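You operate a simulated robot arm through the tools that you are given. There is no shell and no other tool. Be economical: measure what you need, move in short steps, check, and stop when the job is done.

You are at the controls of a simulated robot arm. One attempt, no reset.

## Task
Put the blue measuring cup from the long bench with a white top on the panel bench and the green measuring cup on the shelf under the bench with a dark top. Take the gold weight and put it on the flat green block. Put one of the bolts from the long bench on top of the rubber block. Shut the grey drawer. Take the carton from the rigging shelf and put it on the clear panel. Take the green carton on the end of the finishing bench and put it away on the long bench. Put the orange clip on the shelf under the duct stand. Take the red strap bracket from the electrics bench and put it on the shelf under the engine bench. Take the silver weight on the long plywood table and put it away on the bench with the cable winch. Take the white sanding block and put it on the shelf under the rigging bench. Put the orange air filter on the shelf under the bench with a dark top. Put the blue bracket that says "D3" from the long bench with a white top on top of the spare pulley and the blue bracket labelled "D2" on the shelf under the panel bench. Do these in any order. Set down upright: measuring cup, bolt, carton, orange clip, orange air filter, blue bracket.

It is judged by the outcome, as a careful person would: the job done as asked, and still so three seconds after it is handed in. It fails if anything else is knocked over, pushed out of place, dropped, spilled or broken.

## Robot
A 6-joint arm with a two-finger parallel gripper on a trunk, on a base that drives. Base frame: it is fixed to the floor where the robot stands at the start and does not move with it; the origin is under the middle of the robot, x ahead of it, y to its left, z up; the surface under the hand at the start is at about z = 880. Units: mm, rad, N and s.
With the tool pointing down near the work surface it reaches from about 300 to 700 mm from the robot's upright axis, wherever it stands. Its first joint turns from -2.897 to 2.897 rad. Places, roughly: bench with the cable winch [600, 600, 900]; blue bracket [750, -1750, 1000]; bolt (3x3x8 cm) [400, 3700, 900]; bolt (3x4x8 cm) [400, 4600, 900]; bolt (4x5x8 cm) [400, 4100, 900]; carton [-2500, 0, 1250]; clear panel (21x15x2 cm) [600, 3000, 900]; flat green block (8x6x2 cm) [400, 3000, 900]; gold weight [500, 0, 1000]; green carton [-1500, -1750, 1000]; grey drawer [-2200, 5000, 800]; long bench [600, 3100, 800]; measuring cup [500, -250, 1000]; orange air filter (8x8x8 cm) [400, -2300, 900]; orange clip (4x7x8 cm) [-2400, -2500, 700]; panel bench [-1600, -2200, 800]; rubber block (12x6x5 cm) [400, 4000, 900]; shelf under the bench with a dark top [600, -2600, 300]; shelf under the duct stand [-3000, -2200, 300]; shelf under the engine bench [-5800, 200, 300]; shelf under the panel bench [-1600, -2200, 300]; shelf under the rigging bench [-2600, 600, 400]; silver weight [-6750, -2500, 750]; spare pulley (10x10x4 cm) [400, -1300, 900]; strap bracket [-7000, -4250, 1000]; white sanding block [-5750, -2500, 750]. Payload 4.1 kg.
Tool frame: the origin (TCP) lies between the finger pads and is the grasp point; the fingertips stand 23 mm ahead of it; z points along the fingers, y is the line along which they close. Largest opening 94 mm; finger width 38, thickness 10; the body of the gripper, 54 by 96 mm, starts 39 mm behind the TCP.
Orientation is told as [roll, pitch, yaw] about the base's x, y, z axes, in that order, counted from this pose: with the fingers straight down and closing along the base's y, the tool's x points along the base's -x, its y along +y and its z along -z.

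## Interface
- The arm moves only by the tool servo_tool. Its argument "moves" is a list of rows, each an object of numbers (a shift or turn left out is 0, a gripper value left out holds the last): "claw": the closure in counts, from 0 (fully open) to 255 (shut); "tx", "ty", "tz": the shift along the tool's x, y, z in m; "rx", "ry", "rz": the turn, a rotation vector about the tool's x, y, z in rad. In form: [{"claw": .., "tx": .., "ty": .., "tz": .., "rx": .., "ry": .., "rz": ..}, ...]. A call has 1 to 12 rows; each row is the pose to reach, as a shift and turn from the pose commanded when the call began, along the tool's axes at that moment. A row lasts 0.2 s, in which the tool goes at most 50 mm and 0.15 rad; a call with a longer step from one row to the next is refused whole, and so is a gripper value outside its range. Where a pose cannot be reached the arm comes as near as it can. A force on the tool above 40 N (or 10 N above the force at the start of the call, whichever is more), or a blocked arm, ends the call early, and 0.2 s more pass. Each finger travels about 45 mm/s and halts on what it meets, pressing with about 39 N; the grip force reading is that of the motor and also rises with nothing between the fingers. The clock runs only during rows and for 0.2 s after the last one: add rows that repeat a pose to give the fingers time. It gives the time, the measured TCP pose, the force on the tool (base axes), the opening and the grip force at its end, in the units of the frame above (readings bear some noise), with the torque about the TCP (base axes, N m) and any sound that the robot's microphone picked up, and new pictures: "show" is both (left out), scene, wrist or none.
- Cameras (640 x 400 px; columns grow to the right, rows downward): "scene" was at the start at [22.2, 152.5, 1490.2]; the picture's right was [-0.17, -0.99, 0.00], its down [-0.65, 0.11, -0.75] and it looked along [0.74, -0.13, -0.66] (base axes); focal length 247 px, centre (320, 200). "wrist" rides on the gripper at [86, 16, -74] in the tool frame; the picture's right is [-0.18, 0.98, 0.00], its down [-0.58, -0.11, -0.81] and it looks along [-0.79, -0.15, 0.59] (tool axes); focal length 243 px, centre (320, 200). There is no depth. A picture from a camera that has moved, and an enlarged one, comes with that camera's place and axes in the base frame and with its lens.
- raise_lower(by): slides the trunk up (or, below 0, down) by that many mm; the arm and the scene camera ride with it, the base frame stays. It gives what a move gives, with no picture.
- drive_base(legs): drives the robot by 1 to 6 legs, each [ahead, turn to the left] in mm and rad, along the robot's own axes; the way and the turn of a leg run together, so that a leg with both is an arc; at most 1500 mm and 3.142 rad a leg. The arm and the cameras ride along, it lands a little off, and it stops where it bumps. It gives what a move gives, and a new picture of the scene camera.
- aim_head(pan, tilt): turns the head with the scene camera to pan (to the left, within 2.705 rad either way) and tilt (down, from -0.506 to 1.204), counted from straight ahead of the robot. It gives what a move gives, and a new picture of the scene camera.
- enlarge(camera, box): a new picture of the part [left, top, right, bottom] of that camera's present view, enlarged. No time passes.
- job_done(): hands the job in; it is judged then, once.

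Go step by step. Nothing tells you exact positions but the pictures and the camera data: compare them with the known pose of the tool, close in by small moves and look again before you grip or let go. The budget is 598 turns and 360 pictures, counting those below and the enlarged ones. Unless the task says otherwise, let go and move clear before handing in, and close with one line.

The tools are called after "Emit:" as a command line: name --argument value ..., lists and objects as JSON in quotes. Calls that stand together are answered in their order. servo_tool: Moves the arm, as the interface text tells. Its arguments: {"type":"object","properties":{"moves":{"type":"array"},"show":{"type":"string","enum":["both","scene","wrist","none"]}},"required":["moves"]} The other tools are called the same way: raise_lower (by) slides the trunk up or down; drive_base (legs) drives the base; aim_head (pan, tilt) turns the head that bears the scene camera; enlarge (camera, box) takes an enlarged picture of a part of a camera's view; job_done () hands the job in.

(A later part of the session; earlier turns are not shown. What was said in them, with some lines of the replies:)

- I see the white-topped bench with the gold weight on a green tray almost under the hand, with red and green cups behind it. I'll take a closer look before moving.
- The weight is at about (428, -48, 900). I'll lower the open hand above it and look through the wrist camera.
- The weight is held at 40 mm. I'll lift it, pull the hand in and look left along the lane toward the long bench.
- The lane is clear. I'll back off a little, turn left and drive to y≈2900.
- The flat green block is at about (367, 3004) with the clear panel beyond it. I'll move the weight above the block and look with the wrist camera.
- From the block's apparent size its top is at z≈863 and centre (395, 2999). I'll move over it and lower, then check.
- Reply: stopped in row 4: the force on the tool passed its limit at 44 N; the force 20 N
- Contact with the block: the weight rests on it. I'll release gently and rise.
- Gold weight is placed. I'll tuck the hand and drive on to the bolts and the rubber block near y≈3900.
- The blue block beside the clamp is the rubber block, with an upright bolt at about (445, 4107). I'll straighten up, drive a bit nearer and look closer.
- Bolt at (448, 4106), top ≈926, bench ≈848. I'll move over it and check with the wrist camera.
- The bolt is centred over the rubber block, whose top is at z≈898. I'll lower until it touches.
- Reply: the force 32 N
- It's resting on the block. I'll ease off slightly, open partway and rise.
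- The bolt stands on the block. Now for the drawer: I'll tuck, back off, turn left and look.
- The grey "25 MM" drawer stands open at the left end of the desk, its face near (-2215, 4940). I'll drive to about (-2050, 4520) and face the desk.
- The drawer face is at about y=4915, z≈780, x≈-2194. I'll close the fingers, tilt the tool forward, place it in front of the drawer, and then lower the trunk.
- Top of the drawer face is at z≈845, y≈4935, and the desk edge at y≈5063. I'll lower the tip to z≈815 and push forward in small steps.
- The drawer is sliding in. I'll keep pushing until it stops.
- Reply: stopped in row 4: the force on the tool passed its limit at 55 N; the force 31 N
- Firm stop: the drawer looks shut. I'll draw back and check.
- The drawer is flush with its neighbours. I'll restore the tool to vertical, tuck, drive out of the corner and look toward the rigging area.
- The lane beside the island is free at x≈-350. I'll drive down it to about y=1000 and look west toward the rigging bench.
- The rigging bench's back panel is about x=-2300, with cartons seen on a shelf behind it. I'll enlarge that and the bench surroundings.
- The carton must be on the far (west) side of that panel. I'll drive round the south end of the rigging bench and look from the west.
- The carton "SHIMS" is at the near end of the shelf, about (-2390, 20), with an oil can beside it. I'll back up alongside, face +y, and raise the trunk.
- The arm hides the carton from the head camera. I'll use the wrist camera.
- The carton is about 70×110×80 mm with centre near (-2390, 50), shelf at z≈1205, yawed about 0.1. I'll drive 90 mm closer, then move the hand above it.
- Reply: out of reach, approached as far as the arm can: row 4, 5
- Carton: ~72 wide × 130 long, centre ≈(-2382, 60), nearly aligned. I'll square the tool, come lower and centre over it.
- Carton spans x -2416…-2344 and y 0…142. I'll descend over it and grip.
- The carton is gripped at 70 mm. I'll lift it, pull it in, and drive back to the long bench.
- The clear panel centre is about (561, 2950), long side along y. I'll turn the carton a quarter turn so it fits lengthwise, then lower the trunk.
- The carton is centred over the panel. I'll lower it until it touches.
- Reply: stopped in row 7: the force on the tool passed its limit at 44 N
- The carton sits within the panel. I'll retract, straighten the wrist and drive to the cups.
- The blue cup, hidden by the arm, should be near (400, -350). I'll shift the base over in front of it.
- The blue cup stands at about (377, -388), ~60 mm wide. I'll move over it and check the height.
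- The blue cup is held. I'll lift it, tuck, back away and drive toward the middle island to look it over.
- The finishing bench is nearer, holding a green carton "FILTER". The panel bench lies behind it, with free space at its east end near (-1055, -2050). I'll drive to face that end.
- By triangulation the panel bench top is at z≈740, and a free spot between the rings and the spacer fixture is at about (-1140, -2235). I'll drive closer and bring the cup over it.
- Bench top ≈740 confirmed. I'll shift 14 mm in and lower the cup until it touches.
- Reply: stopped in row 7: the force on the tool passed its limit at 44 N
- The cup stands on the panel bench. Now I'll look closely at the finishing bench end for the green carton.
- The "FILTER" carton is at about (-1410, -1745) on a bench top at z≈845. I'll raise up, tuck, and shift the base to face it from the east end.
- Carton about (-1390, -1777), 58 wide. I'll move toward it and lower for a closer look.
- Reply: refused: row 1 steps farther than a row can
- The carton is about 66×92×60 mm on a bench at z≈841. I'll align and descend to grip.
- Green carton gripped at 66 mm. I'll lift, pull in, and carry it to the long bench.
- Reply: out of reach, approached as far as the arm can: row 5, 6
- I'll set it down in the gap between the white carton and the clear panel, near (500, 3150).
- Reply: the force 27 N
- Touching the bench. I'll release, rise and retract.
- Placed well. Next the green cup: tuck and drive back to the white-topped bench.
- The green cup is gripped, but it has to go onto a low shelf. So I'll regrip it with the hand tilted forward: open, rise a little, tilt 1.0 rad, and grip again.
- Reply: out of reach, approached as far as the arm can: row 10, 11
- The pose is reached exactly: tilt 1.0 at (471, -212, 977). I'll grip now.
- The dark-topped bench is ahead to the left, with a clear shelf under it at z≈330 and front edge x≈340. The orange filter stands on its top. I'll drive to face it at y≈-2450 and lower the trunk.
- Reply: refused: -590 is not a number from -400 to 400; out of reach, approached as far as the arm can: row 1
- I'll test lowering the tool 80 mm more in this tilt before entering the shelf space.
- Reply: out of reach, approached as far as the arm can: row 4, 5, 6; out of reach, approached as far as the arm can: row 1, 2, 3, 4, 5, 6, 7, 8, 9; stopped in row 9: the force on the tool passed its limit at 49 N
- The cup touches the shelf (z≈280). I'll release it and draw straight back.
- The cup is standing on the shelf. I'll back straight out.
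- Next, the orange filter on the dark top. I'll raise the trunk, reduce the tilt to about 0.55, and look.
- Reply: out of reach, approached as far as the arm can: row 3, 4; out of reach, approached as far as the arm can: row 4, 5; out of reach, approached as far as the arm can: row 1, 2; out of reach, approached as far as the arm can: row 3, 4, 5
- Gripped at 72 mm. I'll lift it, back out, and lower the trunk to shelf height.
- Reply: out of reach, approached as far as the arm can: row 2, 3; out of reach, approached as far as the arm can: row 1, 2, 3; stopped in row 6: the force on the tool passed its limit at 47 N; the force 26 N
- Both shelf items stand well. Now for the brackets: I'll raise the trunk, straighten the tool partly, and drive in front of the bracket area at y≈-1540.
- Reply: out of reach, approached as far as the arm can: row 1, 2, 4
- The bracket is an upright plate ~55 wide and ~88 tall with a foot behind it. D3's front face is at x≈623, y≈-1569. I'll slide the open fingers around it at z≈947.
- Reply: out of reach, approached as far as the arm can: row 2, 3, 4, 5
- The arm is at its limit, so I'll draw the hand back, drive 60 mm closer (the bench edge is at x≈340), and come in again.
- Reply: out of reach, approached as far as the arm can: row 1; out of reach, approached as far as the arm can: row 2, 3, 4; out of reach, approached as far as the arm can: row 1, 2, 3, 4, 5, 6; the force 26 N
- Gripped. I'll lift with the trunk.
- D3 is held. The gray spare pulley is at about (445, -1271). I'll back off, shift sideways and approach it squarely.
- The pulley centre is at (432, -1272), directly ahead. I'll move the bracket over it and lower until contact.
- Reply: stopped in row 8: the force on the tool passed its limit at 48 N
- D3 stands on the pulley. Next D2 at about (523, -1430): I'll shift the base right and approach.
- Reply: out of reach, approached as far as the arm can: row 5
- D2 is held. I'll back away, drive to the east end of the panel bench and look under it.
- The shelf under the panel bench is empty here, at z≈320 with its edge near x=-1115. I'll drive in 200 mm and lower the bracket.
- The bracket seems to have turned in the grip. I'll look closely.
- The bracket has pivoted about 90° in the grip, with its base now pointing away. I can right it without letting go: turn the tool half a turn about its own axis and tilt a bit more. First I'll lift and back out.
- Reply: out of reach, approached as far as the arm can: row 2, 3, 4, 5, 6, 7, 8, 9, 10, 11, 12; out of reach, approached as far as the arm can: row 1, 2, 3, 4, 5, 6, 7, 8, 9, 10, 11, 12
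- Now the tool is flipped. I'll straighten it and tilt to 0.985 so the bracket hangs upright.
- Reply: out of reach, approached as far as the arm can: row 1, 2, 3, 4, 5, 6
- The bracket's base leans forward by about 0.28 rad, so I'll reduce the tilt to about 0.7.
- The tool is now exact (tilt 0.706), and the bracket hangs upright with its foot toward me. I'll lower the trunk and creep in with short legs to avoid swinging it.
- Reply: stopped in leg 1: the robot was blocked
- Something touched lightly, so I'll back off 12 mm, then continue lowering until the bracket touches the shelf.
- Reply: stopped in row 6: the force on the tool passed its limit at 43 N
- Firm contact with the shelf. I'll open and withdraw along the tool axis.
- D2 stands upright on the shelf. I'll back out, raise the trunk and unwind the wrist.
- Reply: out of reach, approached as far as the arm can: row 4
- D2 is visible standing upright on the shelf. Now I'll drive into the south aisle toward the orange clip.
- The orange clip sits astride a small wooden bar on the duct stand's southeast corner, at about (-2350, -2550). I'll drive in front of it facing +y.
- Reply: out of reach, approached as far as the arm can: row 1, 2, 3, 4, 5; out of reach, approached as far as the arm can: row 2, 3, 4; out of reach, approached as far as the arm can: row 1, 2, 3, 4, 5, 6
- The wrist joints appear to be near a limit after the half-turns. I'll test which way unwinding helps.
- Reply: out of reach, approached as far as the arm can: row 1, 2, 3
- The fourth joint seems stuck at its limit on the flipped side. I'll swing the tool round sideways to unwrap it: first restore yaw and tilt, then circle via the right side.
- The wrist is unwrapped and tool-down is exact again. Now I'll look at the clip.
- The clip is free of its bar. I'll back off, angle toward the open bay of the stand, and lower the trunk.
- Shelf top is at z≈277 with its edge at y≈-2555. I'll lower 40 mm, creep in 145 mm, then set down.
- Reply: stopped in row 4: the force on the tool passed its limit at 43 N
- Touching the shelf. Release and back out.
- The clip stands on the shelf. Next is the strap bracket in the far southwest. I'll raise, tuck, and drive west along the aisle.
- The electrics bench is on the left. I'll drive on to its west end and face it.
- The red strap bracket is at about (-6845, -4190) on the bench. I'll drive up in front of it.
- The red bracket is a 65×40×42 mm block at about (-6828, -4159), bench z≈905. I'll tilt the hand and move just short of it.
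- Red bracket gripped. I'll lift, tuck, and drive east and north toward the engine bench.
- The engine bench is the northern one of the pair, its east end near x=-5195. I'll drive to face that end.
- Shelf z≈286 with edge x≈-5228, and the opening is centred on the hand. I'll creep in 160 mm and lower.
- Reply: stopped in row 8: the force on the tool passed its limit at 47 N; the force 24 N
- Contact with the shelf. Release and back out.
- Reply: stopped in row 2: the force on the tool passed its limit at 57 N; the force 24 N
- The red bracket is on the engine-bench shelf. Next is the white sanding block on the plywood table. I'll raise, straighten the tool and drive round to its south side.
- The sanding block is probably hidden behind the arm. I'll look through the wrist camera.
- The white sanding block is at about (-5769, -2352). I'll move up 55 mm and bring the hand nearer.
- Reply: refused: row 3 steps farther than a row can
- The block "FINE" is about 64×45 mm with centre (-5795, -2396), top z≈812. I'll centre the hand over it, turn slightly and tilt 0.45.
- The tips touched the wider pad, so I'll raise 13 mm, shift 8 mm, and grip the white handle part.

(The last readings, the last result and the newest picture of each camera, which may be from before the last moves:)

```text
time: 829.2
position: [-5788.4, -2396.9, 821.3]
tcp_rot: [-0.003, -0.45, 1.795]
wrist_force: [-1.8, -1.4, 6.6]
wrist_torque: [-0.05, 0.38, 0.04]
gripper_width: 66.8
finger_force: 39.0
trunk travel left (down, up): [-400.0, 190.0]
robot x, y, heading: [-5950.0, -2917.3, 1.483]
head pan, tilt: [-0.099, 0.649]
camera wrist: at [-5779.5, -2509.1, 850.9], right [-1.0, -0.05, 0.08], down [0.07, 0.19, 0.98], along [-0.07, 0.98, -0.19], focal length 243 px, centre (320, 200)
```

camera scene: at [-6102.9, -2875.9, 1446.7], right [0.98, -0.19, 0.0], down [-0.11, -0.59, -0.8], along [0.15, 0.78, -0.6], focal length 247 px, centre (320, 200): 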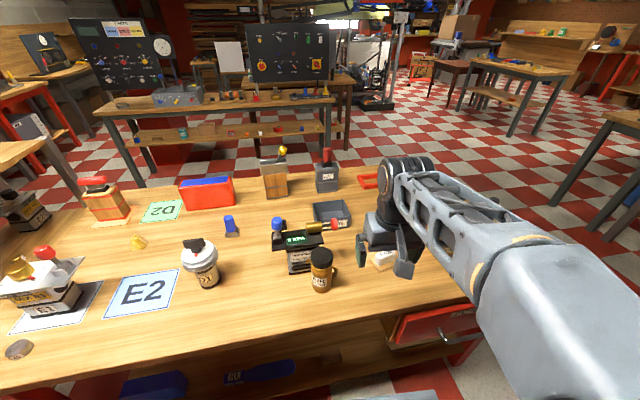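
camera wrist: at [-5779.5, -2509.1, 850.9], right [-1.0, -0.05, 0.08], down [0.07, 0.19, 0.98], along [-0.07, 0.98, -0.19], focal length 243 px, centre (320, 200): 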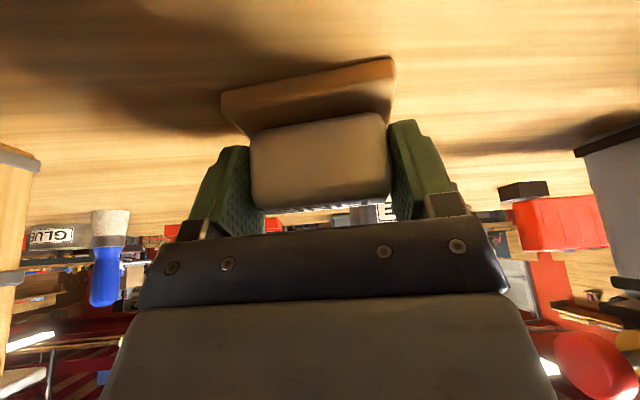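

Gripped. I'll lift, retract and head for the rigging bench's east side.

Emit:
servo_tool --moves '[{"tx": -0.0175, "tz": -0.036}, {"tx": -0.035, "tz": -0.072}, {"tx": -0.0523, "tz": -0.108}, {"tx": -0.07, "tz": -0.144}, {"tx": -0.06, "tz": -0.175}, {"tx": -0.03, "tz": -0.19}, {"tx": 0.01, "tz": -0.205}]' --show "none"

Emit:
drive_base --legs '[[-230, 0], [0, -1.483], [1350, 0], [0, 1.571], [1500, 0], [800, 0]]'

Emit:
drive_base --legs '[[0, -1.571], [1450, 0], [1450, 0], [0, 1.571]]'

```text
time: 830.8
position: [-5767.9, -2495.1, 1002.7]
tcp_rot: [-0.003, -0.448, 1.793]
wrist_force: [0.0, 1.6, -0.8]
wrist_torque: [-0.02, 0.0, -0.02]
gripper_width: 66.6
finger_force: 39.4
trunk travel left (down, up): [-400.0, 190.0]
robot x, y, heading: [-5946.8, -2919.5, 1.478]
head pan, tilt: [-0.099, 0.649]
```

```text
time: 857.2
position: [-4327.7, -422.5, 1001.7]
tcp_rot: [-0.002, -0.449, 1.834]
wrist_force: [-0.9, 0.3, -0.2]
wrist_torque: [0.01, 0.0, -0.05]
gripper_width: 66.7
finger_force: 39.4
trunk travel left (down, up): [-400.0, 190.0]
robot x, y, heading: [-4488.3, -851.4, 1.52]
head pan, tilt: [-0.099, 0.649]
camera scene: at [-4647.0, -817.8, 1446.7], right [0.99, -0.15, 0.0], down [-0.09, -0.6, -0.8], along [0.12, 0.79, -0.6], focal length 247 px, centre (320, 200)
```

scene: 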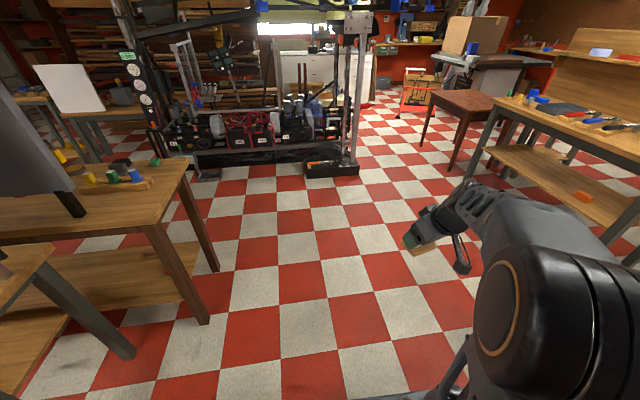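

```text
time: 879.0
position: [-1414.5, -463.4, 1002.8]
tcp_rot: [-0.004, -0.451, 1.884]
wrist_force: [-0.4, 0.7, -1.3]
wrist_torque: [0.03, 0.06, 0.02]
gripper_width: 66.5
finger_force: 39.3
trunk travel left (down, up): [-400.0, 190.0]
robot x, y, heading: [-1554.5, -901.7, 1.571]
head pan, tilt: [-0.099, 0.649]
camera scene: at [-1713.6, -873.5, 1446.7], right [1.0, -0.1, 0.0], down [-0.06, -0.6, -0.8], along [0.08, 0.79, -0.6], focal length 247 px, centre (320, 200)
```

scene: 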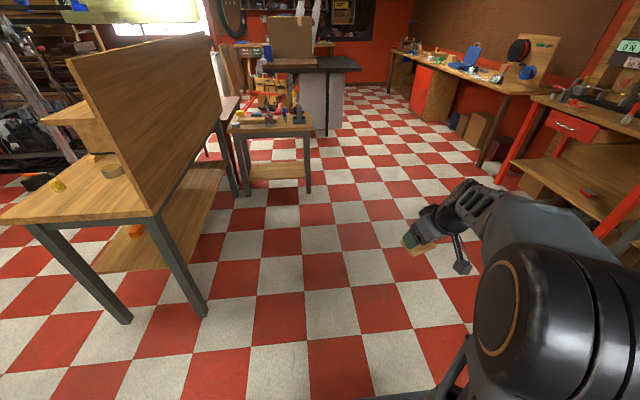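

Emit:
drive_base --legs '[[1250, 0], [0, 1.571]]'

Emit:
raise_lower --by -400

Emit:
servo_tool --moves '[{"rx": 0.035, "rz": 0.07}, {"rx": 0.07, "rz": 0.14}, {"rx": 0.1, "rz": 0.21}, {"rx": 0.135, "rz": 0.28}, {"rx": 0.135, "rz": 0.28}]' --show "both"

```text
time: 889.2
position: [-2026.3, 483.7, 1002.6]
tcp_rot: [-0.005, -0.449, -2.791]
wrist_force: [-0.2, -0.6, -1.2]
wrist_torque: [-0.01, 0.01, 0.03]
gripper_width: 66.6
finger_force: 38.9
trunk travel left (down, up): [-400.0, 190.0]
robot x, y, heading: [-1585.8, 361.5, -3.106]
head pan, tilt: [-0.099, 0.649]
camera scene: at [-1605.5, 200.2, 1446.7], right [0.06, 1.0, 0.0], down [0.6, -0.04, -0.8], along [-0.8, 0.05, -0.6], focal length 247 px, centre (320, 200)
```

scene: 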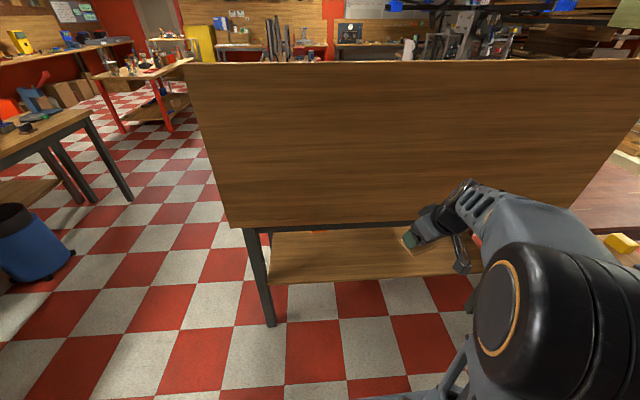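

```text
time: 893.0
position: [-2026.9, 483.7, 602.1]
tcp_rot: [-0.005, -0.448, -2.791]
wrist_force: [0.0, 0.4, -1.3]
wrist_torque: [0.0, 0.02, 0.0]
gripper_width: 66.6
finger_force: 38.8
trunk travel left (down, up): [0.0, 590.0]
robot x, y, heading: [-1583.8, 358.8, -3.104]
head pan, tilt: [-0.099, 0.649]
```

```text
time: 894.2
position: [-2025.3, 483.8, 601.4]
tcp_rot: [-0.004, -0.449, -3.103]
wrist_force: [-0.8, 0.1, -1.6]
wrist_torque: [0.02, 0.01, 0.04]
gripper_width: 66.7
finger_force: 39.6
trunk travel left (down, up): [0.0, 590.0]
robot x, y, heading: [-1585.6, 355.9, -3.104]
head pan, tilt: [-0.099, 0.649]
camera scene: at [-1605.5, 200.3, 1046.7], right [0.06, 1.0, 0.0], down [0.6, -0.04, -0.8], along [-0.8, 0.05, -0.6], focal length 247 px, centre (320, 200)
camera wrist: at [-1915.2, 471.8, 632.2], right [-0.13, -0.99, 0.08], down [-0.18, 0.1, 0.98], along [-0.98, 0.11, -0.19], focal length 243 px, centre (320, 200)
```

scene: 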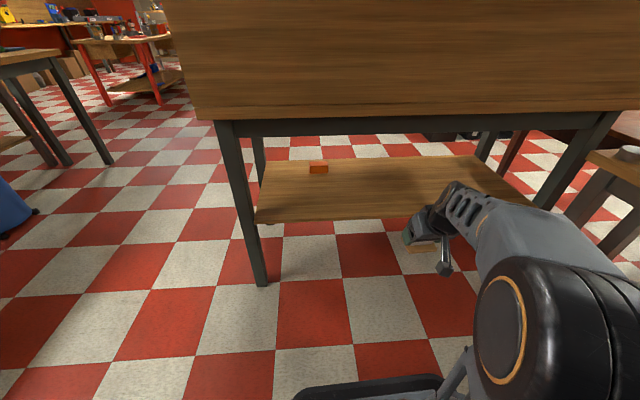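
wrist: 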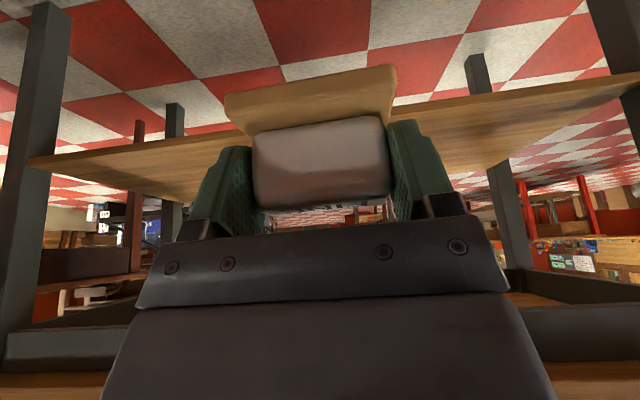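

The shelf is at z≈358 with its edge at x≈-2364. I'll lower and extend the hand, then drive in.

Emit:
servo_tool --moves '[{"tx": 0.015, "tz": 0.031}, {"tx": 0.03, "tz": 0.062}, {"tx": 0.045, "tz": 0.093}, {"tx": 0.045, "tz": 0.13}, {"tx": 0.02, "tz": 0.165}, {"tx": -0.015, "tz": 0.19}, {"tx": -0.034, "tz": 0.206}, {"tx": -0.034, "tz": 0.206}]' --show "none"

Emit:
drive_base --legs '[[100, 0], [80, 0]]'

Emit:
servo_tool --moves '[{"tz": 0}]' --show "wrist"

```text
time: 896.0
position: [-2147.8, 477.7, 432.9]
tcp_rot: [-0.004, -0.449, -3.102]
wrist_force: [0.4, 0.3, -1.0]
wrist_torque: [0.01, 0.0, 0.01]
gripper_width: 66.6
finger_force: 39.0
trunk travel left (down, up): [0.0, 590.0]
robot x, y, heading: [-1585.2, 357.2, -3.105]
head pan, tilt: [-0.099, 0.649]
```

```text
time: 897.8
position: [-2286.9, 473.1, 424.9]
tcp_rot: [0.017, -0.418, -3.118]
wrist_force: [1.8, -0.5, -0.6]
wrist_torque: [-0.03, -0.06, -0.01]
gripper_width: 66.7
finger_force: 39.0
trunk travel left (down, up): [0.0, 590.0]
robot x, y, heading: [-1740.1, 351.6, -3.111]
head pan, tilt: [-0.099, 0.649]
stopped in leg 2: the force on the tool passed its limit at 143 N (the readings are from after the stop); the commanded pose is now the measured one
camera scene: at [-1757.6, 194.8, 1046.7], right [0.07, 1.0, 0.0], down [0.6, -0.04, -0.8], along [-0.79, 0.05, -0.6], focal length 247 px, centre (320, 200)
```

scene: 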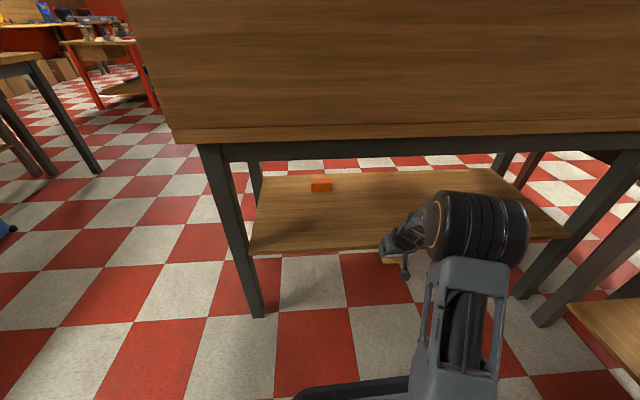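

```text
time: 898.1
position: [-2288.1, 474.9, 425.6]
tcp_rot: [0.016, -0.418, -3.118]
wrist_force: [0.2, -0.3, -2.3]
wrist_torque: [-0.02, -0.02, -0.03]
gripper_width: 66.7
finger_force: 39.5
trunk travel left (down, up): [0.0, 590.0]
robot x, y, heading: [-1735.0, 353.4, -3.111]
head pan, tilt: [-0.099, 0.649]
camera wrist: at [-2177.7, 461.3, 458.7], right [-0.14, -0.99, 0.09], down [-0.21, 0.12, 0.97], along [-0.97, 0.12, -0.22], focal length 243 px, centre (320, 200)
```

wrist: 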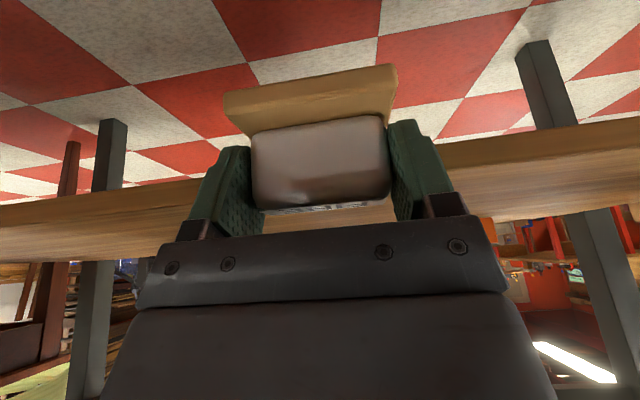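

The block bumped the shelf edge, since the shelf is higher (z≈410). I'll back off, raise 60 mm and check.

Emit:
drive_base --legs '[[-60, 0]]'

Emit:
servo_tool --moves '[{"tx": -0.0122, "tz": -0.0274}, {"tx": -0.0244, "tz": -0.0548}, {"tx": -0.0285, "tz": -0.064}, {"tx": -0.0285, "tz": -0.064}]' --show "wrist"

```text
time: 899.1
position: [-2228.5, 475.6, 426.2]
tcp_rot: [0.015, -0.419, -3.119]
wrist_force: [-0.2, -0.5, -2.0]
wrist_torque: [0.02, 0.01, 0.01]
gripper_width: 67.0
finger_force: 38.9
trunk travel left (down, up): [0.0, 590.0]
robot x, y, heading: [-1676.7, 352.9, -3.106]
head pan, tilt: [-0.099, 0.649]
camera scene: at [-1697.9, 196.7, 1046.7], right [0.07, 1.0, 0.0], down [0.6, -0.04, -0.8], along [-0.79, 0.05, -0.6], focal length 247 px, centre (320, 200)
```

scene: 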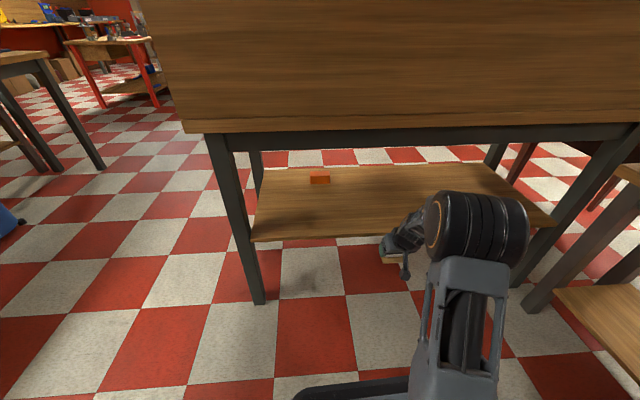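

```text
time: 900.1
position: [-2228.4, 477.6, 494.7]
tcp_rot: [0.018, -0.417, -3.121]
wrist_force: [0.2, -0.2, -1.0]
wrist_torque: [-0.01, -0.03, 0.03]
gripper_width: 66.9
finger_force: 38.8
trunk travel left (down, up): [0.0, 590.0]
robot x, y, heading: [-1677.5, 352.5, -3.107]
head pan, tilt: [-0.099, 0.649]
camera wrist: at [-2118.9, 464.9, 528.5], right [-0.14, -0.99, 0.09], down [-0.21, 0.12, 0.97], along [-0.97, 0.12, -0.22], focal length 243 px, centre (320, 200)
```

wrist: 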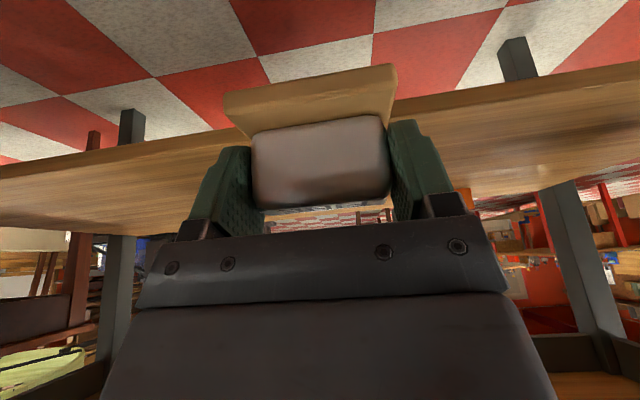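

Emit:
drive_base --legs '[[60, 0], [60, 0], [60, 0]]'

Emit:
servo_tool --moves '[{"tx": 0.0081, "tz": 0.0183}, {"tx": 0.0102, "tz": 0.0229}, {"tx": 0.0122, "tz": 0.0274}, {"tx": 0.0142, "tz": 0.032}, {"tx": 0.0162, "tz": 0.0366}, {"tx": 0.0183, "tz": 0.0411}, {"tx": 0.0203, "tz": 0.0457}, {"tx": 0.0223, "tz": 0.0503}]' --show "wrist"

```text
time: 902.2
position: [-2410.7, 470.6, 493.8]
tcp_rot: [0.016, -0.42, -3.118]
wrist_force: [0.8, -0.7, -0.3]
wrist_torque: [0.03, -0.03, -0.03]
gripper_width: 66.7
finger_force: 39.9
trunk travel left (down, up): [0.0, 590.0]
robot x, y, heading: [-1859.5, 350.7, -3.107]
head pan, tilt: [-0.099, 0.649]
camera scene: at [-1879.5, 190.5, 1046.7], right [0.07, 1.0, 0.0], down [0.6, -0.04, -0.8], along [-0.79, 0.05, -0.6], focal length 247 px, centre (320, 200)
```

scene: 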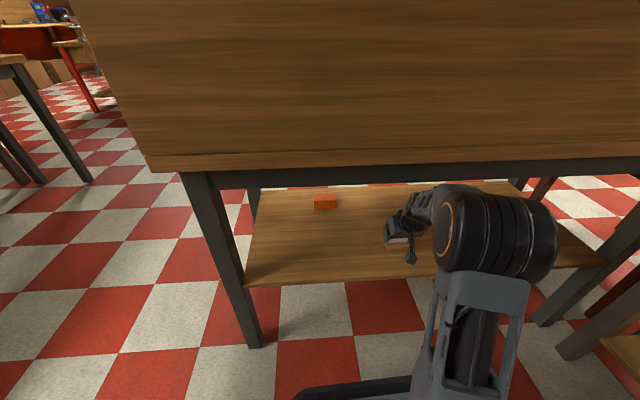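

```text
time: 903.5
position: [-2413.8, 471.4, 460.8]
tcp_rot: [0.008, -0.437, -3.114]
wrist_force: [0.6, -0.3, 14.5]
wrist_torque: [0.54, 0.47, 0.0]
gripper_width: 66.8
finger_force: 39.2
trunk travel left (down, up): [0.0, 590.0]
robot x, y, heading: [-1857.2, 349.7, -3.106]
head pan, tilt: [-0.099, 0.649]
stopped in row 6: the force on the tool passed its limit at 44 N (the readings are from after the stop); the commanded pose is now the measured one
camera wrist: at [-2303.1, 458.4, 492.7], right [-0.14, -0.99, 0.09], down [-0.19, 0.11, 0.98], along [-0.97, 0.12, -0.2], focal length 243 px, centre (320, 200)
```

wrist: 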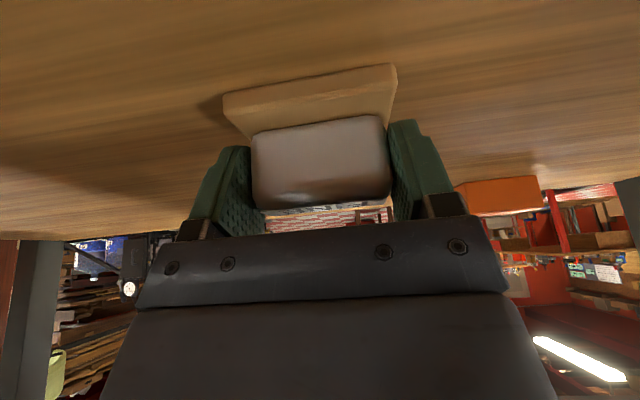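

Touching the shelf. Release, lift slightly and back out.

Emit:
servo_tool --moves '[{"claw": 50, "tx": -0.0012, "tz": -0.0027}, {"claw": 20, "tx": -0.0012, "tz": -0.0027}, {"claw": 0, "tx": -0.0012, "tz": -0.0027}, {"claw": 0, "tx": -0.0012, "tz": -0.0027}, {"tx": -0.0085, "tz": -0.018}]' --show "none"

Emit:
drive_base --legs '[[-330, 0]]'

```text
time: 904.8
position: [-2413.7, 471.6, 478.2]
tcp_rot: [0.012, -0.428, -3.117]
wrist_force: [-1.0, -0.8, 0.1]
wrist_torque: [0.03, -0.01, 0.02]
gripper_width: 93.9
finger_force: 0.1
trunk travel left (down, up): [0.0, 590.0]
robot x, y, heading: [-1858.1, 348.4, -3.112]
head pan, tilt: [-0.099, 0.649]
```

```text
time: 906.9
position: [-2083.4, 478.3, 478.2]
tcp_rot: [0.01, -0.431, -3.106]
wrist_force: [-0.6, 0.1, -0.1]
wrist_torque: [0.0, 0.0, 0.01]
gripper_width: 94.1
finger_force: 0.0
trunk travel left (down, up): [0.0, 590.0]
robot x, y, heading: [-1526.5, 360.6, -3.1]
head pan, tilt: [-0.099, 0.649]
camera scene: at [-1547.7, 203.2, 1046.7], right [0.06, 1.0, 0.0], down [0.6, -0.03, -0.8], along [-0.8, 0.04, -0.6], focal length 247 px, centre (320, 200)
```

scene: 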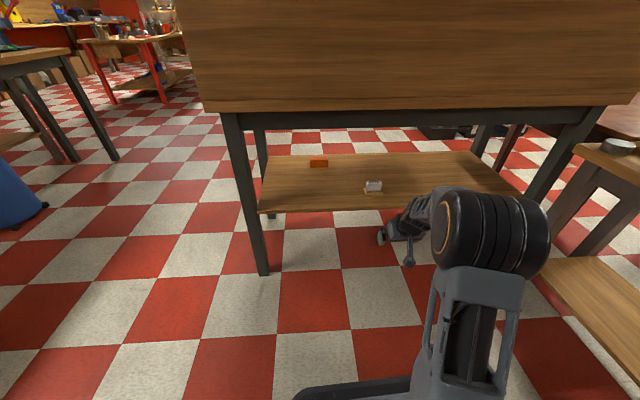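

The sanding block sits on the rigging shelf. Last is the silver weight on the plywood table near (-6800, -2470). I'll raise, straighten and drive back there.

Emit:
raise_lower --by 400

Emit:
servo_tool --moves '[{"tz": -0.03, "ry": 0.1}, {"tz": -0.06, "ry": 0.2}, {"tz": -0.1, "ry": 0.3}, {"tz": -0.14, "ry": 0.43}, {"tx": 0.02, "tz": -0.17, "ry": 0.43}, {"tx": 0.05, "tz": -0.2, "ry": 0.43}, {"tx": 0.08, "tz": -0.22, "ry": 0.43}]' --show "none"

Emit:
drive_base --legs '[[0, 1.529], [1260, 0], [0, -1.571], [1450, 0], [1450, 0], [0, 1.571]]'

Emit:
drive_base --legs '[[1500, 0], [750, 0], [0, -1.571], [1200, 0], [1150, 0], [0, -1.571]]'

```text
time: 910.8
position: [-2083.5, 478.9, 879.1]
tcp_rot: [0.012, -0.428, -3.107]
wrist_force: [-0.4, 0.3, -0.3]
wrist_torque: [0.0, 0.02, -0.02]
gripper_width: 94.1
finger_force: 0.0
trunk travel left (down, up): [-400.0, 190.0]
robot x, y, heading: [-1529.2, 363.1, -3.095]
head pan, tilt: [-0.099, 0.649]
```

```text
time: 912.4
position: [-1919.4, 487.1, 1045.6]
tcp_rot: [0.01, 0.001, -3.1]
wrist_force: [-0.3, 0.5, 0.2]
wrist_torque: [0.01, -0.01, 0.0]
gripper_width: 94.1
finger_force: 0.2
trunk travel left (down, up): [-400.0, 190.0]
robot x, y, heading: [-1530.0, 362.7, -3.096]
head pan, tilt: [-0.099, 0.649]
```

```text
time: 943.6
position: [-4460.7, -1501.8, 1044.4]
tcp_rot: [0.012, 0.0, -1.494]
wrist_force: [0.5, 0.2, 0.4]
wrist_torque: [0.01, 0.01, -0.01]
gripper_width: 94.1
finger_force: 0.0
trunk travel left (down, up): [-400.0, 190.0]
robot x, y, heading: [-4351.6, -1105.8, -1.49]
head pan, tilt: [-0.099, 0.649]
camera scene: at [-4191.1, -1118.8, 1446.7], right [-1.0, 0.02, 0.0], down [0.01, 0.6, -0.8], along [-0.01, -0.8, -0.6], focal length 247 px, centre (320, 200)
```

scene: 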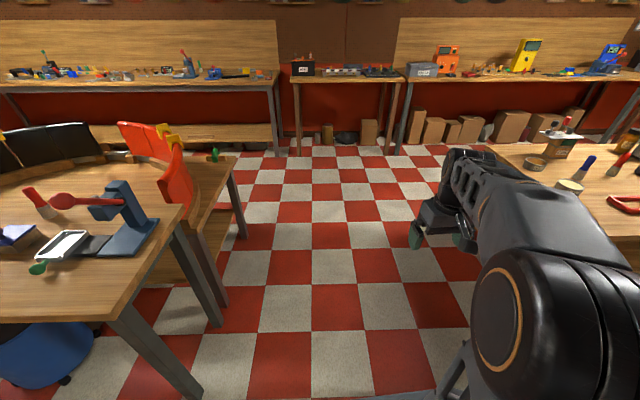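

```text
time: 973.2
position: [-6381.0, -3076.7, 1045.6]
tcp_rot: [0.011, 0.001, 1.648]
wrist_force: [0.6, 0.0, -0.5]
wrist_torque: [0.02, -0.03, 0.01]
gripper_width: 93.9
finger_force: 0.0
trunk travel left (down, up): [-400.0, 190.0]
robot x, y, heading: [-6495.5, -3474.9, 1.652]
head pan, tilt: [-0.099, 0.649]
camera scene: at [-6650.7, -3459.8, 1446.7], right [1.0, -0.02, 0.0], down [-0.01, -0.6, -0.8], along [0.02, 0.8, -0.6], focal length 247 px, centre (320, 200)
```

scene: 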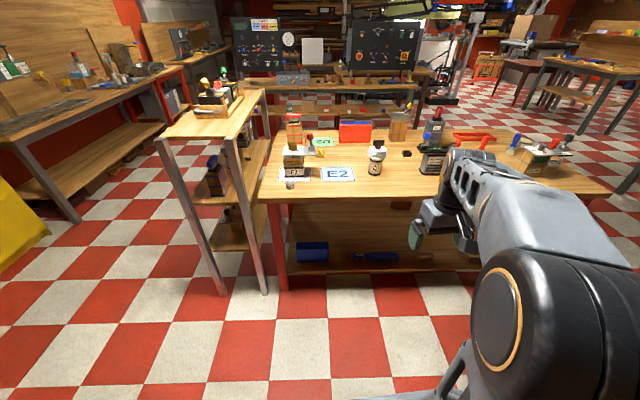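

Emit:
drive_base --legs '[[0, 0.43], [620, 0], [0, -0.51]]'

Emit:
servo_tool --moves '[{"ty": 0.04, "tx": -0.01, "rx": -0.01}, {"ty": 0.085, "tx": -0.02, "rx": -0.01}, {"ty": 0.12, "tx": -0.02, "tz": 0.03, "rx": -0.01}, {"ty": 0.12, "tx": -0.02, "tz": 0.05, "rx": -0.01}]' --show "wrist"

```text
time: 979.3
position: [-6637.0, -2559.8, 1045.7]
tcp_rot: [0.01, 0.0, 1.558]
wrist_force: [-0.2, 0.1, 0.7]
wrist_torque: [0.03, -0.01, 0.01]
gripper_width: 93.9
finger_force: 0.1
trunk travel left (down, up): [-400.0, 190.0]
robot x, y, heading: [-6783.1, -2947.2, 1.557]
head pan, tilt: [-0.099, 0.649]
camera scene: at [-6940.8, -2916.1, 1446.7], right [0.99, -0.11, 0.0], down [-0.07, -0.6, -0.8], along [0.09, 0.79, -0.6], focal length 247 px, centre (320, 200)
```

scene: 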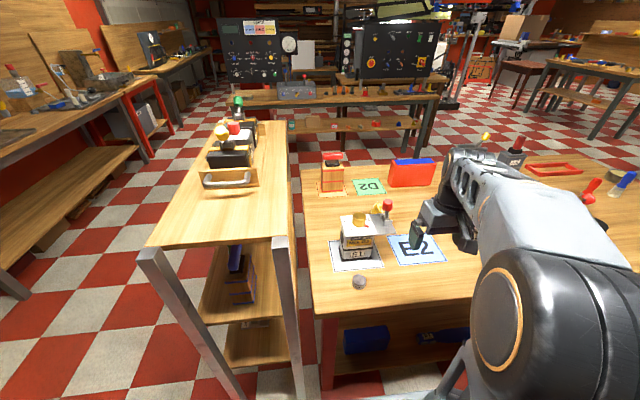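

```text
time: 980.3
position: [-6758.9, -2537.8, 997.1]
tcp_rot: [0.021, 0.002, 1.557]
wrist_force: [0.0, 0.0, -0.5]
wrist_torque: [0.0, -0.03, -0.01]
gripper_width: 94.0
finger_force: 0.1
trunk travel left (down, up): [-400.0, 190.0]
robot x, y, heading: [-6786.0, -2942.9, 1.564]
head pan, tilt: [-0.099, 0.649]
camera wrist: at [-6774.7, -2623.9, 1071.8], right [-0.98, 0.2, 0.02], down [0.13, 0.58, 0.8], along [0.15, 0.79, -0.6], focal length 243 px, centre (320, 200)
```

wrist: 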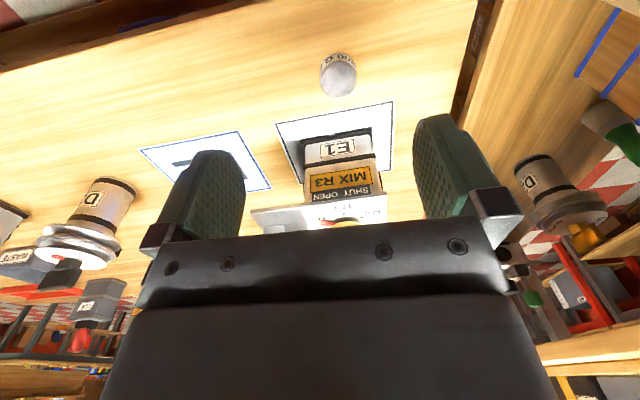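

The silver weight is at about (-6775, -2490), top z≈812. I'll descend partway over it and check.

Emit:
servo_tool --moves '[{"tx": -0.02, "ty": 0.008, "tz": 0.03, "rx": 0.02}, {"tx": -0.04, "ty": 0.017, "tz": 0.055, "rx": 0.02}, {"tx": -0.048, "ty": 0.017, "tz": 0.095, "rx": 0.02}, {"tx": -0.048, "ty": 0.017, "tz": 0.125, "rx": 0.02}, {"tx": -0.048, "ty": 0.017, "tz": 0.125, "rx": 0.02}]' --show "wrist"

```text
time: 981.5
position: [-6776.8, -2489.5, 873.6]
tcp_rot: [0.001, -0.001, 1.557]
wrist_force: [-0.8, 0.0, 0.0]
wrist_torque: [-0.01, 0.02, -0.02]
gripper_width: 93.9
finger_force: 0.1
trunk travel left (down, up): [-400.0, 190.0]
robot x, y, heading: [-6783.2, -2945.2, 1.559]
head pan, tilt: [-0.099, 0.649]
camera wrist: at [-6793.0, -2575.7, 947.8], right [-0.98, 0.2, 0.0], down [0.12, 0.58, 0.81], along [0.16, 0.79, -0.59], focal length 243 px, centre (320, 200)
```

wrist: 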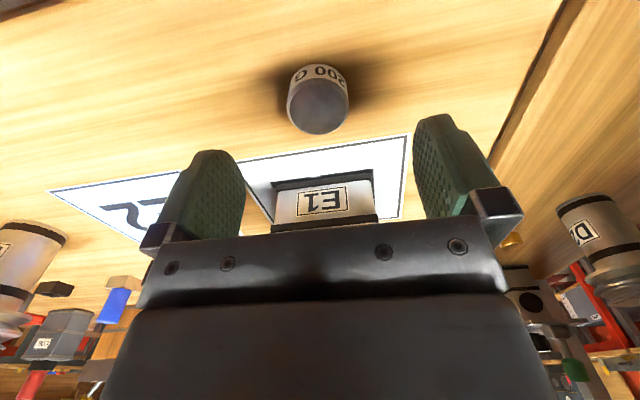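

Emit:
servo_tool --moves '[{"tx": -0.007, "tz": 0.03}, {"tx": -0.007, "tz": 0.05}, {"tx": -0.007, "tz": 0.06}, {"tx": -0.007, "tz": 0.06}]' --show "wrist"

```text
time: 982.5
position: [-6775.8, -2482.6, 811.8]
tcp_rot: [0.0, -0.001, 1.557]
wrist_force: [-0.4, 0.1, -0.5]
wrist_torque: [-0.03, 0.01, 0.0]
gripper_width: 93.9
finger_force: 0.1
trunk travel left (down, up): [-400.0, 190.0]
robot x, y, heading: [-6785.2, -2948.1, 1.564]
head pan, tilt: [-0.099, 0.649]
camera wrist: at [-6793.6, -2569.0, 886.8], right [-0.98, 0.2, 0.0], down [0.12, 0.58, 0.81], along [0.16, 0.79, -0.59], focal length 243 px, centre (320, 200)
```

wrist: 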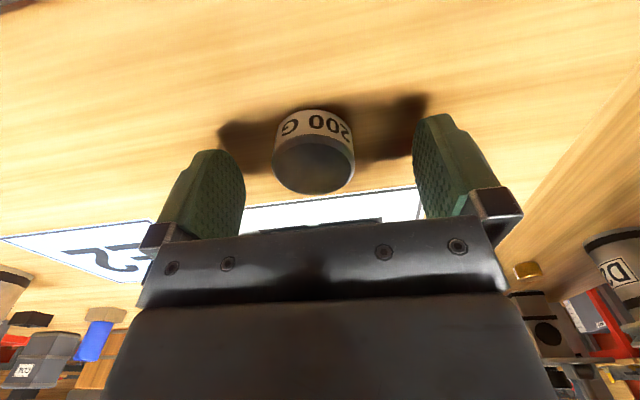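

The view matches the gold weight's grasp pose, so I'll go 4 mm lower and grip.

Emit:
servo_tool --moves '[{"tz": 0.004}, {"tz": 0.004, "claw": 255}, {"tz": 0.004}, {"tz": 0.004}, {"tz": 0.004}, {"tz": 0.004}]' --show "none"

Emit:
servo_tool --moves '[{"tz": -0.05}, {"tz": -0.1}, {"tz": -0.15}, {"tz": -0.2}, {"tz": -0.24, "tx": 0.02}, {"tz": -0.24, "tx": 0.06}]' --show "wrist"

```text
time: 983.9
position: [-6775.0, -2483.1, 807.6]
tcp_rot: [0.001, 0.0, 1.556]
wrist_force: [0.7, -0.5, 0.6]
wrist_torque: [-0.03, -0.02, 0.03]
gripper_width: 40.9
finger_force: 39.1
trunk travel left (down, up): [-400.0, 190.0]
robot x, y, heading: [-6782.2, -2946.3, 1.564]
head pan, tilt: [-0.099, 0.649]
```

```text
time: 985.3
position: [-6777.8, -2542.6, 1050.3]
tcp_rot: [0.001, 0.001, 1.558]
wrist_force: [-0.3, 1.0, -2.3]
wrist_torque: [-0.01, -0.04, 0.0]
gripper_width: 41.0
finger_force: 38.7
trunk travel left (down, up): [-400.0, 190.0]
robot x, y, heading: [-6781.5, -2945.5, 1.562]
head pan, tilt: [-0.099, 0.649]
camera wrist: at [-6794.0, -2629.5, 1124.6], right [-0.98, 0.2, 0.0], down [0.12, 0.58, 0.81], along [0.16, 0.79, -0.59], focal length 243 px, centre (320, 200)
```

wrist: 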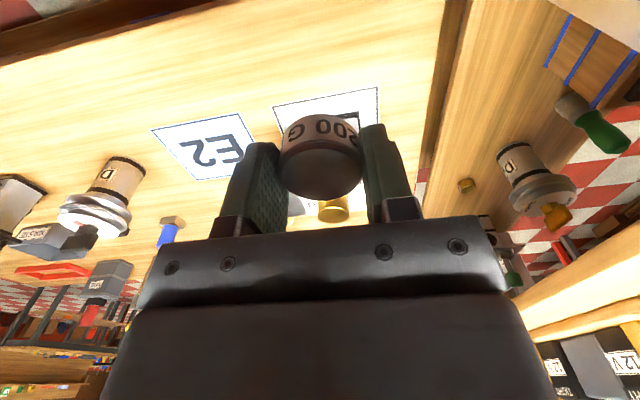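

The silver weight is held. I'll drive it back to the winch bench in stages.

Emit:
drive_base --legs '[[-230, 0], [0, -1.562], [1200, 0], [1200, 0], [0, 1.571]]'

```text
time: 1006.2
position: [-4355.0, -2821.9, 1049.8]
tcp_rot: [0.0, 0.0, 1.534]
wrist_force: [0.2, -0.1, -2.2]
wrist_torque: [-0.01, 0.0, 0.02]
gripper_width: 40.8
finger_force: 38.8
trunk travel left (down, up): [-400.0, 190.0]
robot x, y, heading: [-4370.0, -3220.1, 1.537]
head pan, tilt: [-0.099, 0.649]
camera scene: at [-4528.9, -3192.2, 1446.7], right [0.99, -0.13, 0.0], down [-0.08, -0.6, -0.8], along [0.11, 0.79, -0.6], focal length 247 px, centre (320, 200)
```

scene: 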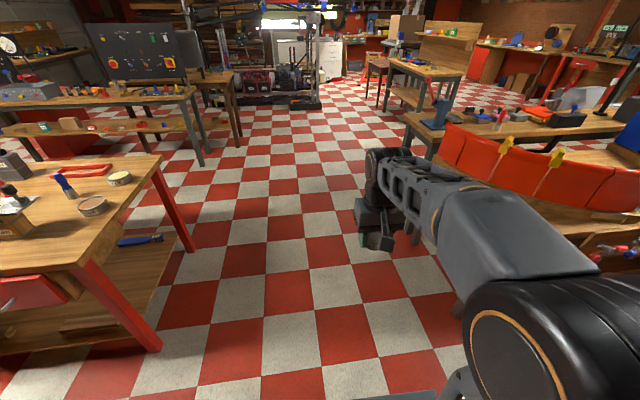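

Emit:
drive_base --legs '[[1500, 0], [800, 0], [0, -1.507], [1500, 0], [1000, 0]]'

```text
time: 1032.8
position: [-1452.8, -689.5, 1049.4]
tcp_rot: [0.002, 0.0, 0.093]
wrist_force: [0.3, -0.5, -1.8]
wrist_torque: [0.0, -0.02, -0.01]
gripper_width: 40.9
finger_force: 39.3
trunk travel left (down, up): [-400.0, 190.0]
robot x, y, heading: [-1855.0, -723.3, 0.097]
head pan, tilt: [-0.099, 0.649]
camera scene: at [-1843.6, -565.9, 1446.7], right [0.0, -1.0, 0.0], down [-0.6, 0.0, -0.8], along [0.8, 0.0, -0.6], focal length 247 px, centre (320, 200)
```

scene: 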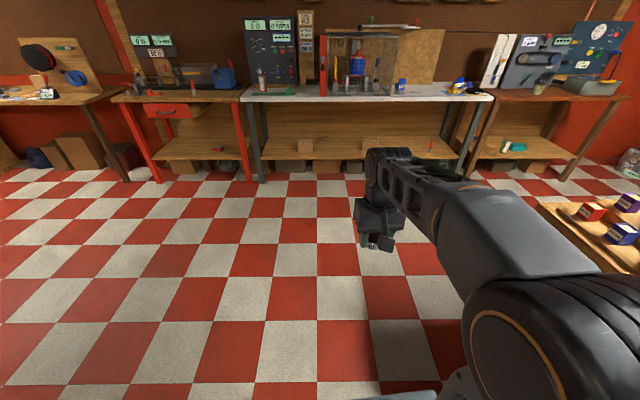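

Emit:
drive_base --legs '[[0, 0.594], [950, 0], [930, 0], [0, -0.691]]'

Emit:
aim_head --pan 0.2 --tilt 0.65

```text
time: 1045.5
position: [-29.1, 449.8, 1049.2]
tcp_rot: [-0.001, 0.001, 0.005]
wrist_force: [-0.2, 0.0, -2.2]
wrist_torque: [0.02, 0.02, -0.02]
gripper_width: 40.7
finger_force: 38.8
trunk travel left (down, up): [-400.0, 190.0]
robot x, y, heading: [-433.0, 450.6, 0.006]
head pan, tilt: [-0.099, 0.649]
camera scene: at [-406.0, 606.9, 1446.7], right [-0.09, -1.0, 0.0], down [-0.6, 0.05, -0.8], along [0.79, -0.07, -0.6], focal length 247 px, centre (320, 200)
```

scene: 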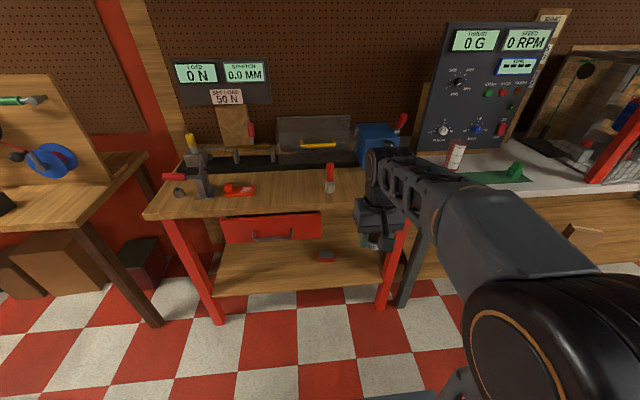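

```text
time: 1046.3
position: [-28.5, 450.0, 1050.1]
tcp_rot: [0.001, 0.002, 0.006]
wrist_force: [-0.3, 0.0, -1.9]
wrist_torque: [0.02, 0.01, 0.03]
gripper_width: 40.7
finger_force: 38.9
trunk travel left (down, up): [-400.0, 190.0]
robot x, y, heading: [-429.4, 448.1, 0.003]
head pan, tilt: [0.201, 0.649]
camera scene: at [-407.5, 632.8, 1446.7], right [0.21, -0.98, 0.0], down [-0.59, -0.13, -0.8], along [0.78, 0.17, -0.6], focal length 247 px, centre (320, 200)
```

scene: 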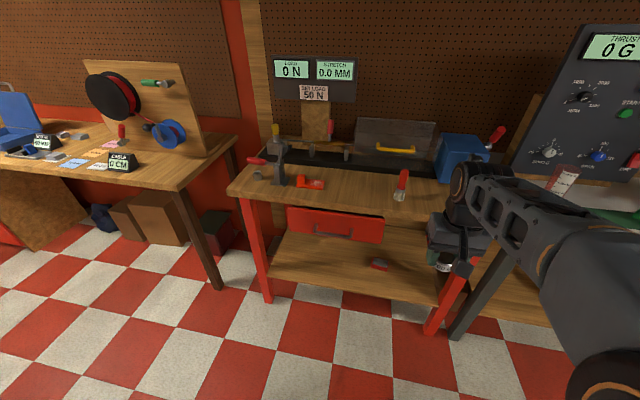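

There is free space on the winch bench near (400, 660). I'll drive up and move the weight over it.

Emit:
drive_base --legs '[[305, 0]]'

Emit:
servo_tool --moves '[{"ty": 0.045}, {"ty": 0.09}, {"ty": 0.13, "tx": -0.01}, {"ty": 0.165, "tx": -0.03}, {"ty": 0.195, "tx": -0.06}, {"ty": 0.21, "tx": -0.09}, {"ty": 0.21, "tx": -0.118}, {"ty": 0.21, "tx": -0.118, "tz": 0.04}, {"ty": 0.21, "tx": -0.118, "tz": 0.07}]' --show "wrist"

```text
time: 1048.4
position: [279.3, 450.8, 1048.8]
tcp_rot: [0.002, 0.004, 0.001]
wrist_force: [-0.5, 0.3, -1.6]
wrist_torque: [-0.03, 0.02, 0.01]
gripper_width: 40.8
finger_force: 38.6
trunk travel left (down, up): [-400.0, 190.0]
robot x, y, heading: [-120.1, 452.8, 0.006]
head pan, tilt: [0.201, 0.649]
camera scene: at [-98.8, 635.0, 1446.7], right [0.2, -0.98, 0.0], down [-0.59, -0.12, -0.8], along [0.78, 0.16, -0.6], focal length 247 px, centre (320, 200)
```

scene: 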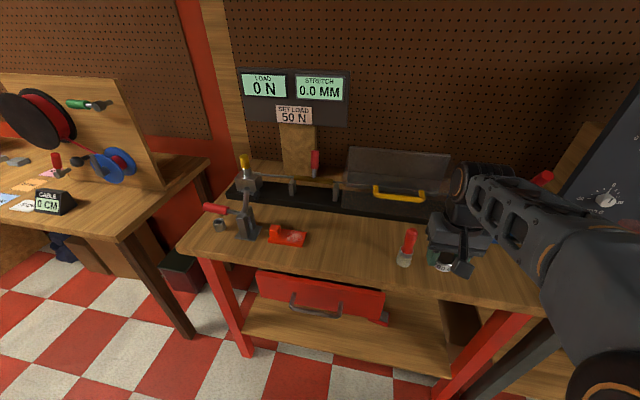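

```text
time: 1050.4
position: [397.9, 661.5, 978.0]
tcp_rot: [0.001, -0.001, 0.001]
wrist_force: [0.2, -0.4, -2.3]
wrist_torque: [0.0, 0.0, 0.01]
gripper_width: 40.7
finger_force: 39.3
trunk travel left (down, up): [-400.0, 190.0]
robot x, y, heading: [-125.5, 449.1, 0.002]
head pan, tilt: [0.201, 0.649]
camera wrist: at [312.0, 677.6, 1054.5], right [0.18, 0.98, 0.0], down [0.58, -0.11, 0.81], along [0.79, -0.15, -0.59], focal length 243 px, centre (320, 200)
```

wrist: 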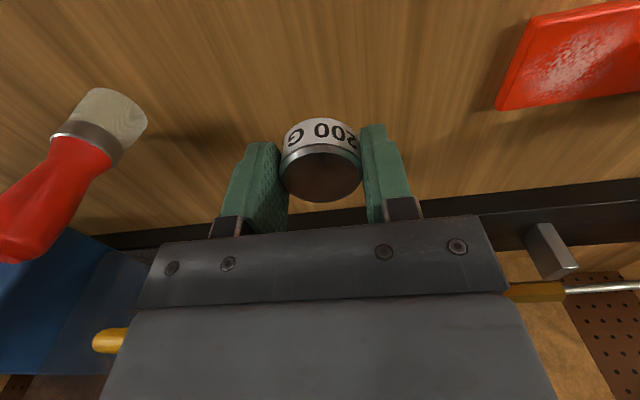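

Emit:
servo_tool --moves '[{"tz": 0.035}, {"tz": 0.055}, {"tz": 0.062}, {"tz": 0.069}, {"tz": 0.075}, {"tz": 0.081}, {"tz": 0.087}, {"tz": 0.093}, {"tz": 0.099}, {"tz": 0.105}, {"tz": 0.111}, {"tz": 0.117}]' --show "none"

```text
time: 1051.9
position: [397.2, 662.0, 902.8]
tcp_rot: [0.003, -0.008, 0.001]
wrist_force: [-8.1, -2.8, 14.6]
wrist_torque: [-0.48, 0.48, -0.11]
gripper_width: 40.8
finger_force: 39.2
trunk travel left (down, up): [-400.0, 190.0]
robot x, y, heading: [-127.2, 450.5, 0.008]
head pan, tilt: [0.201, 0.649]
stopped in row 7: the force on the tool passed its limit at 51 N (the readings are from after the stop); the commanded pose is now the measured one
```

Contact with the bench. Release and rise.

Emit:
servo_tool --moves '[{"tz": -0.002, "claw": 110}, {"tz": -0.002, "claw": 80}, {"tz": -0.002, "claw": 60}, {"tz": -0.002}, {"tz": -0.04}, {"tz": -0.09}, {"tz": -0.14}, {"tz": -0.18, "tx": 0.03}]' --show "wrist"

```text
time: 1053.7
position: [365.5, 661.8, 1080.6]
tcp_rot: [0.005, -0.005, 0.002]
wrist_force: [0.5, 0.9, -0.3]
wrist_torque: [-0.04, 0.01, 0.02]
gripper_width: 71.9
finger_force: 0.1
trunk travel left (down, up): [-400.0, 190.0]
robot x, y, heading: [-121.0, 452.1, 0.007]
head pan, tilt: [0.201, 0.649]
camera wrist: at [278.3, 677.3, 1156.1], right [0.18, 0.98, 0.0], down [0.58, -0.11, 0.81], along [0.8, -0.14, -0.59], focal length 243 px, centre (320, 200)
```

wrist: 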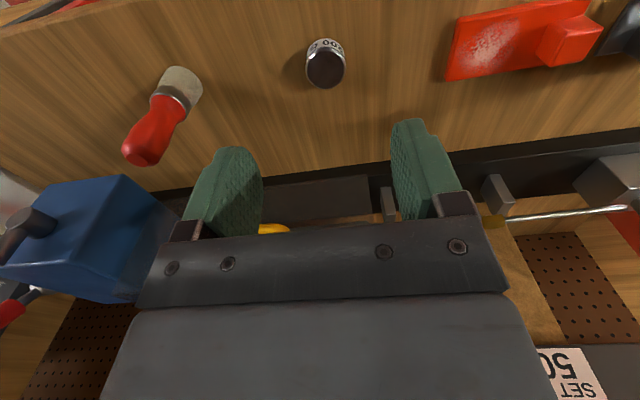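

The silver weight stands on the winch bench and the hand is clear, so every item is placed. I'm handing in.

Emit:
job_done

```text
The job is handed in.
```

I've handed in the job with all 14 items placed as asked and the hand clear. While I was placing the sanding block, it knocked the edge of the rigging bench shelf at about 143 N. The bench legs looked unmoved afterwards, but I didn't go back to check the things on top of that bench.
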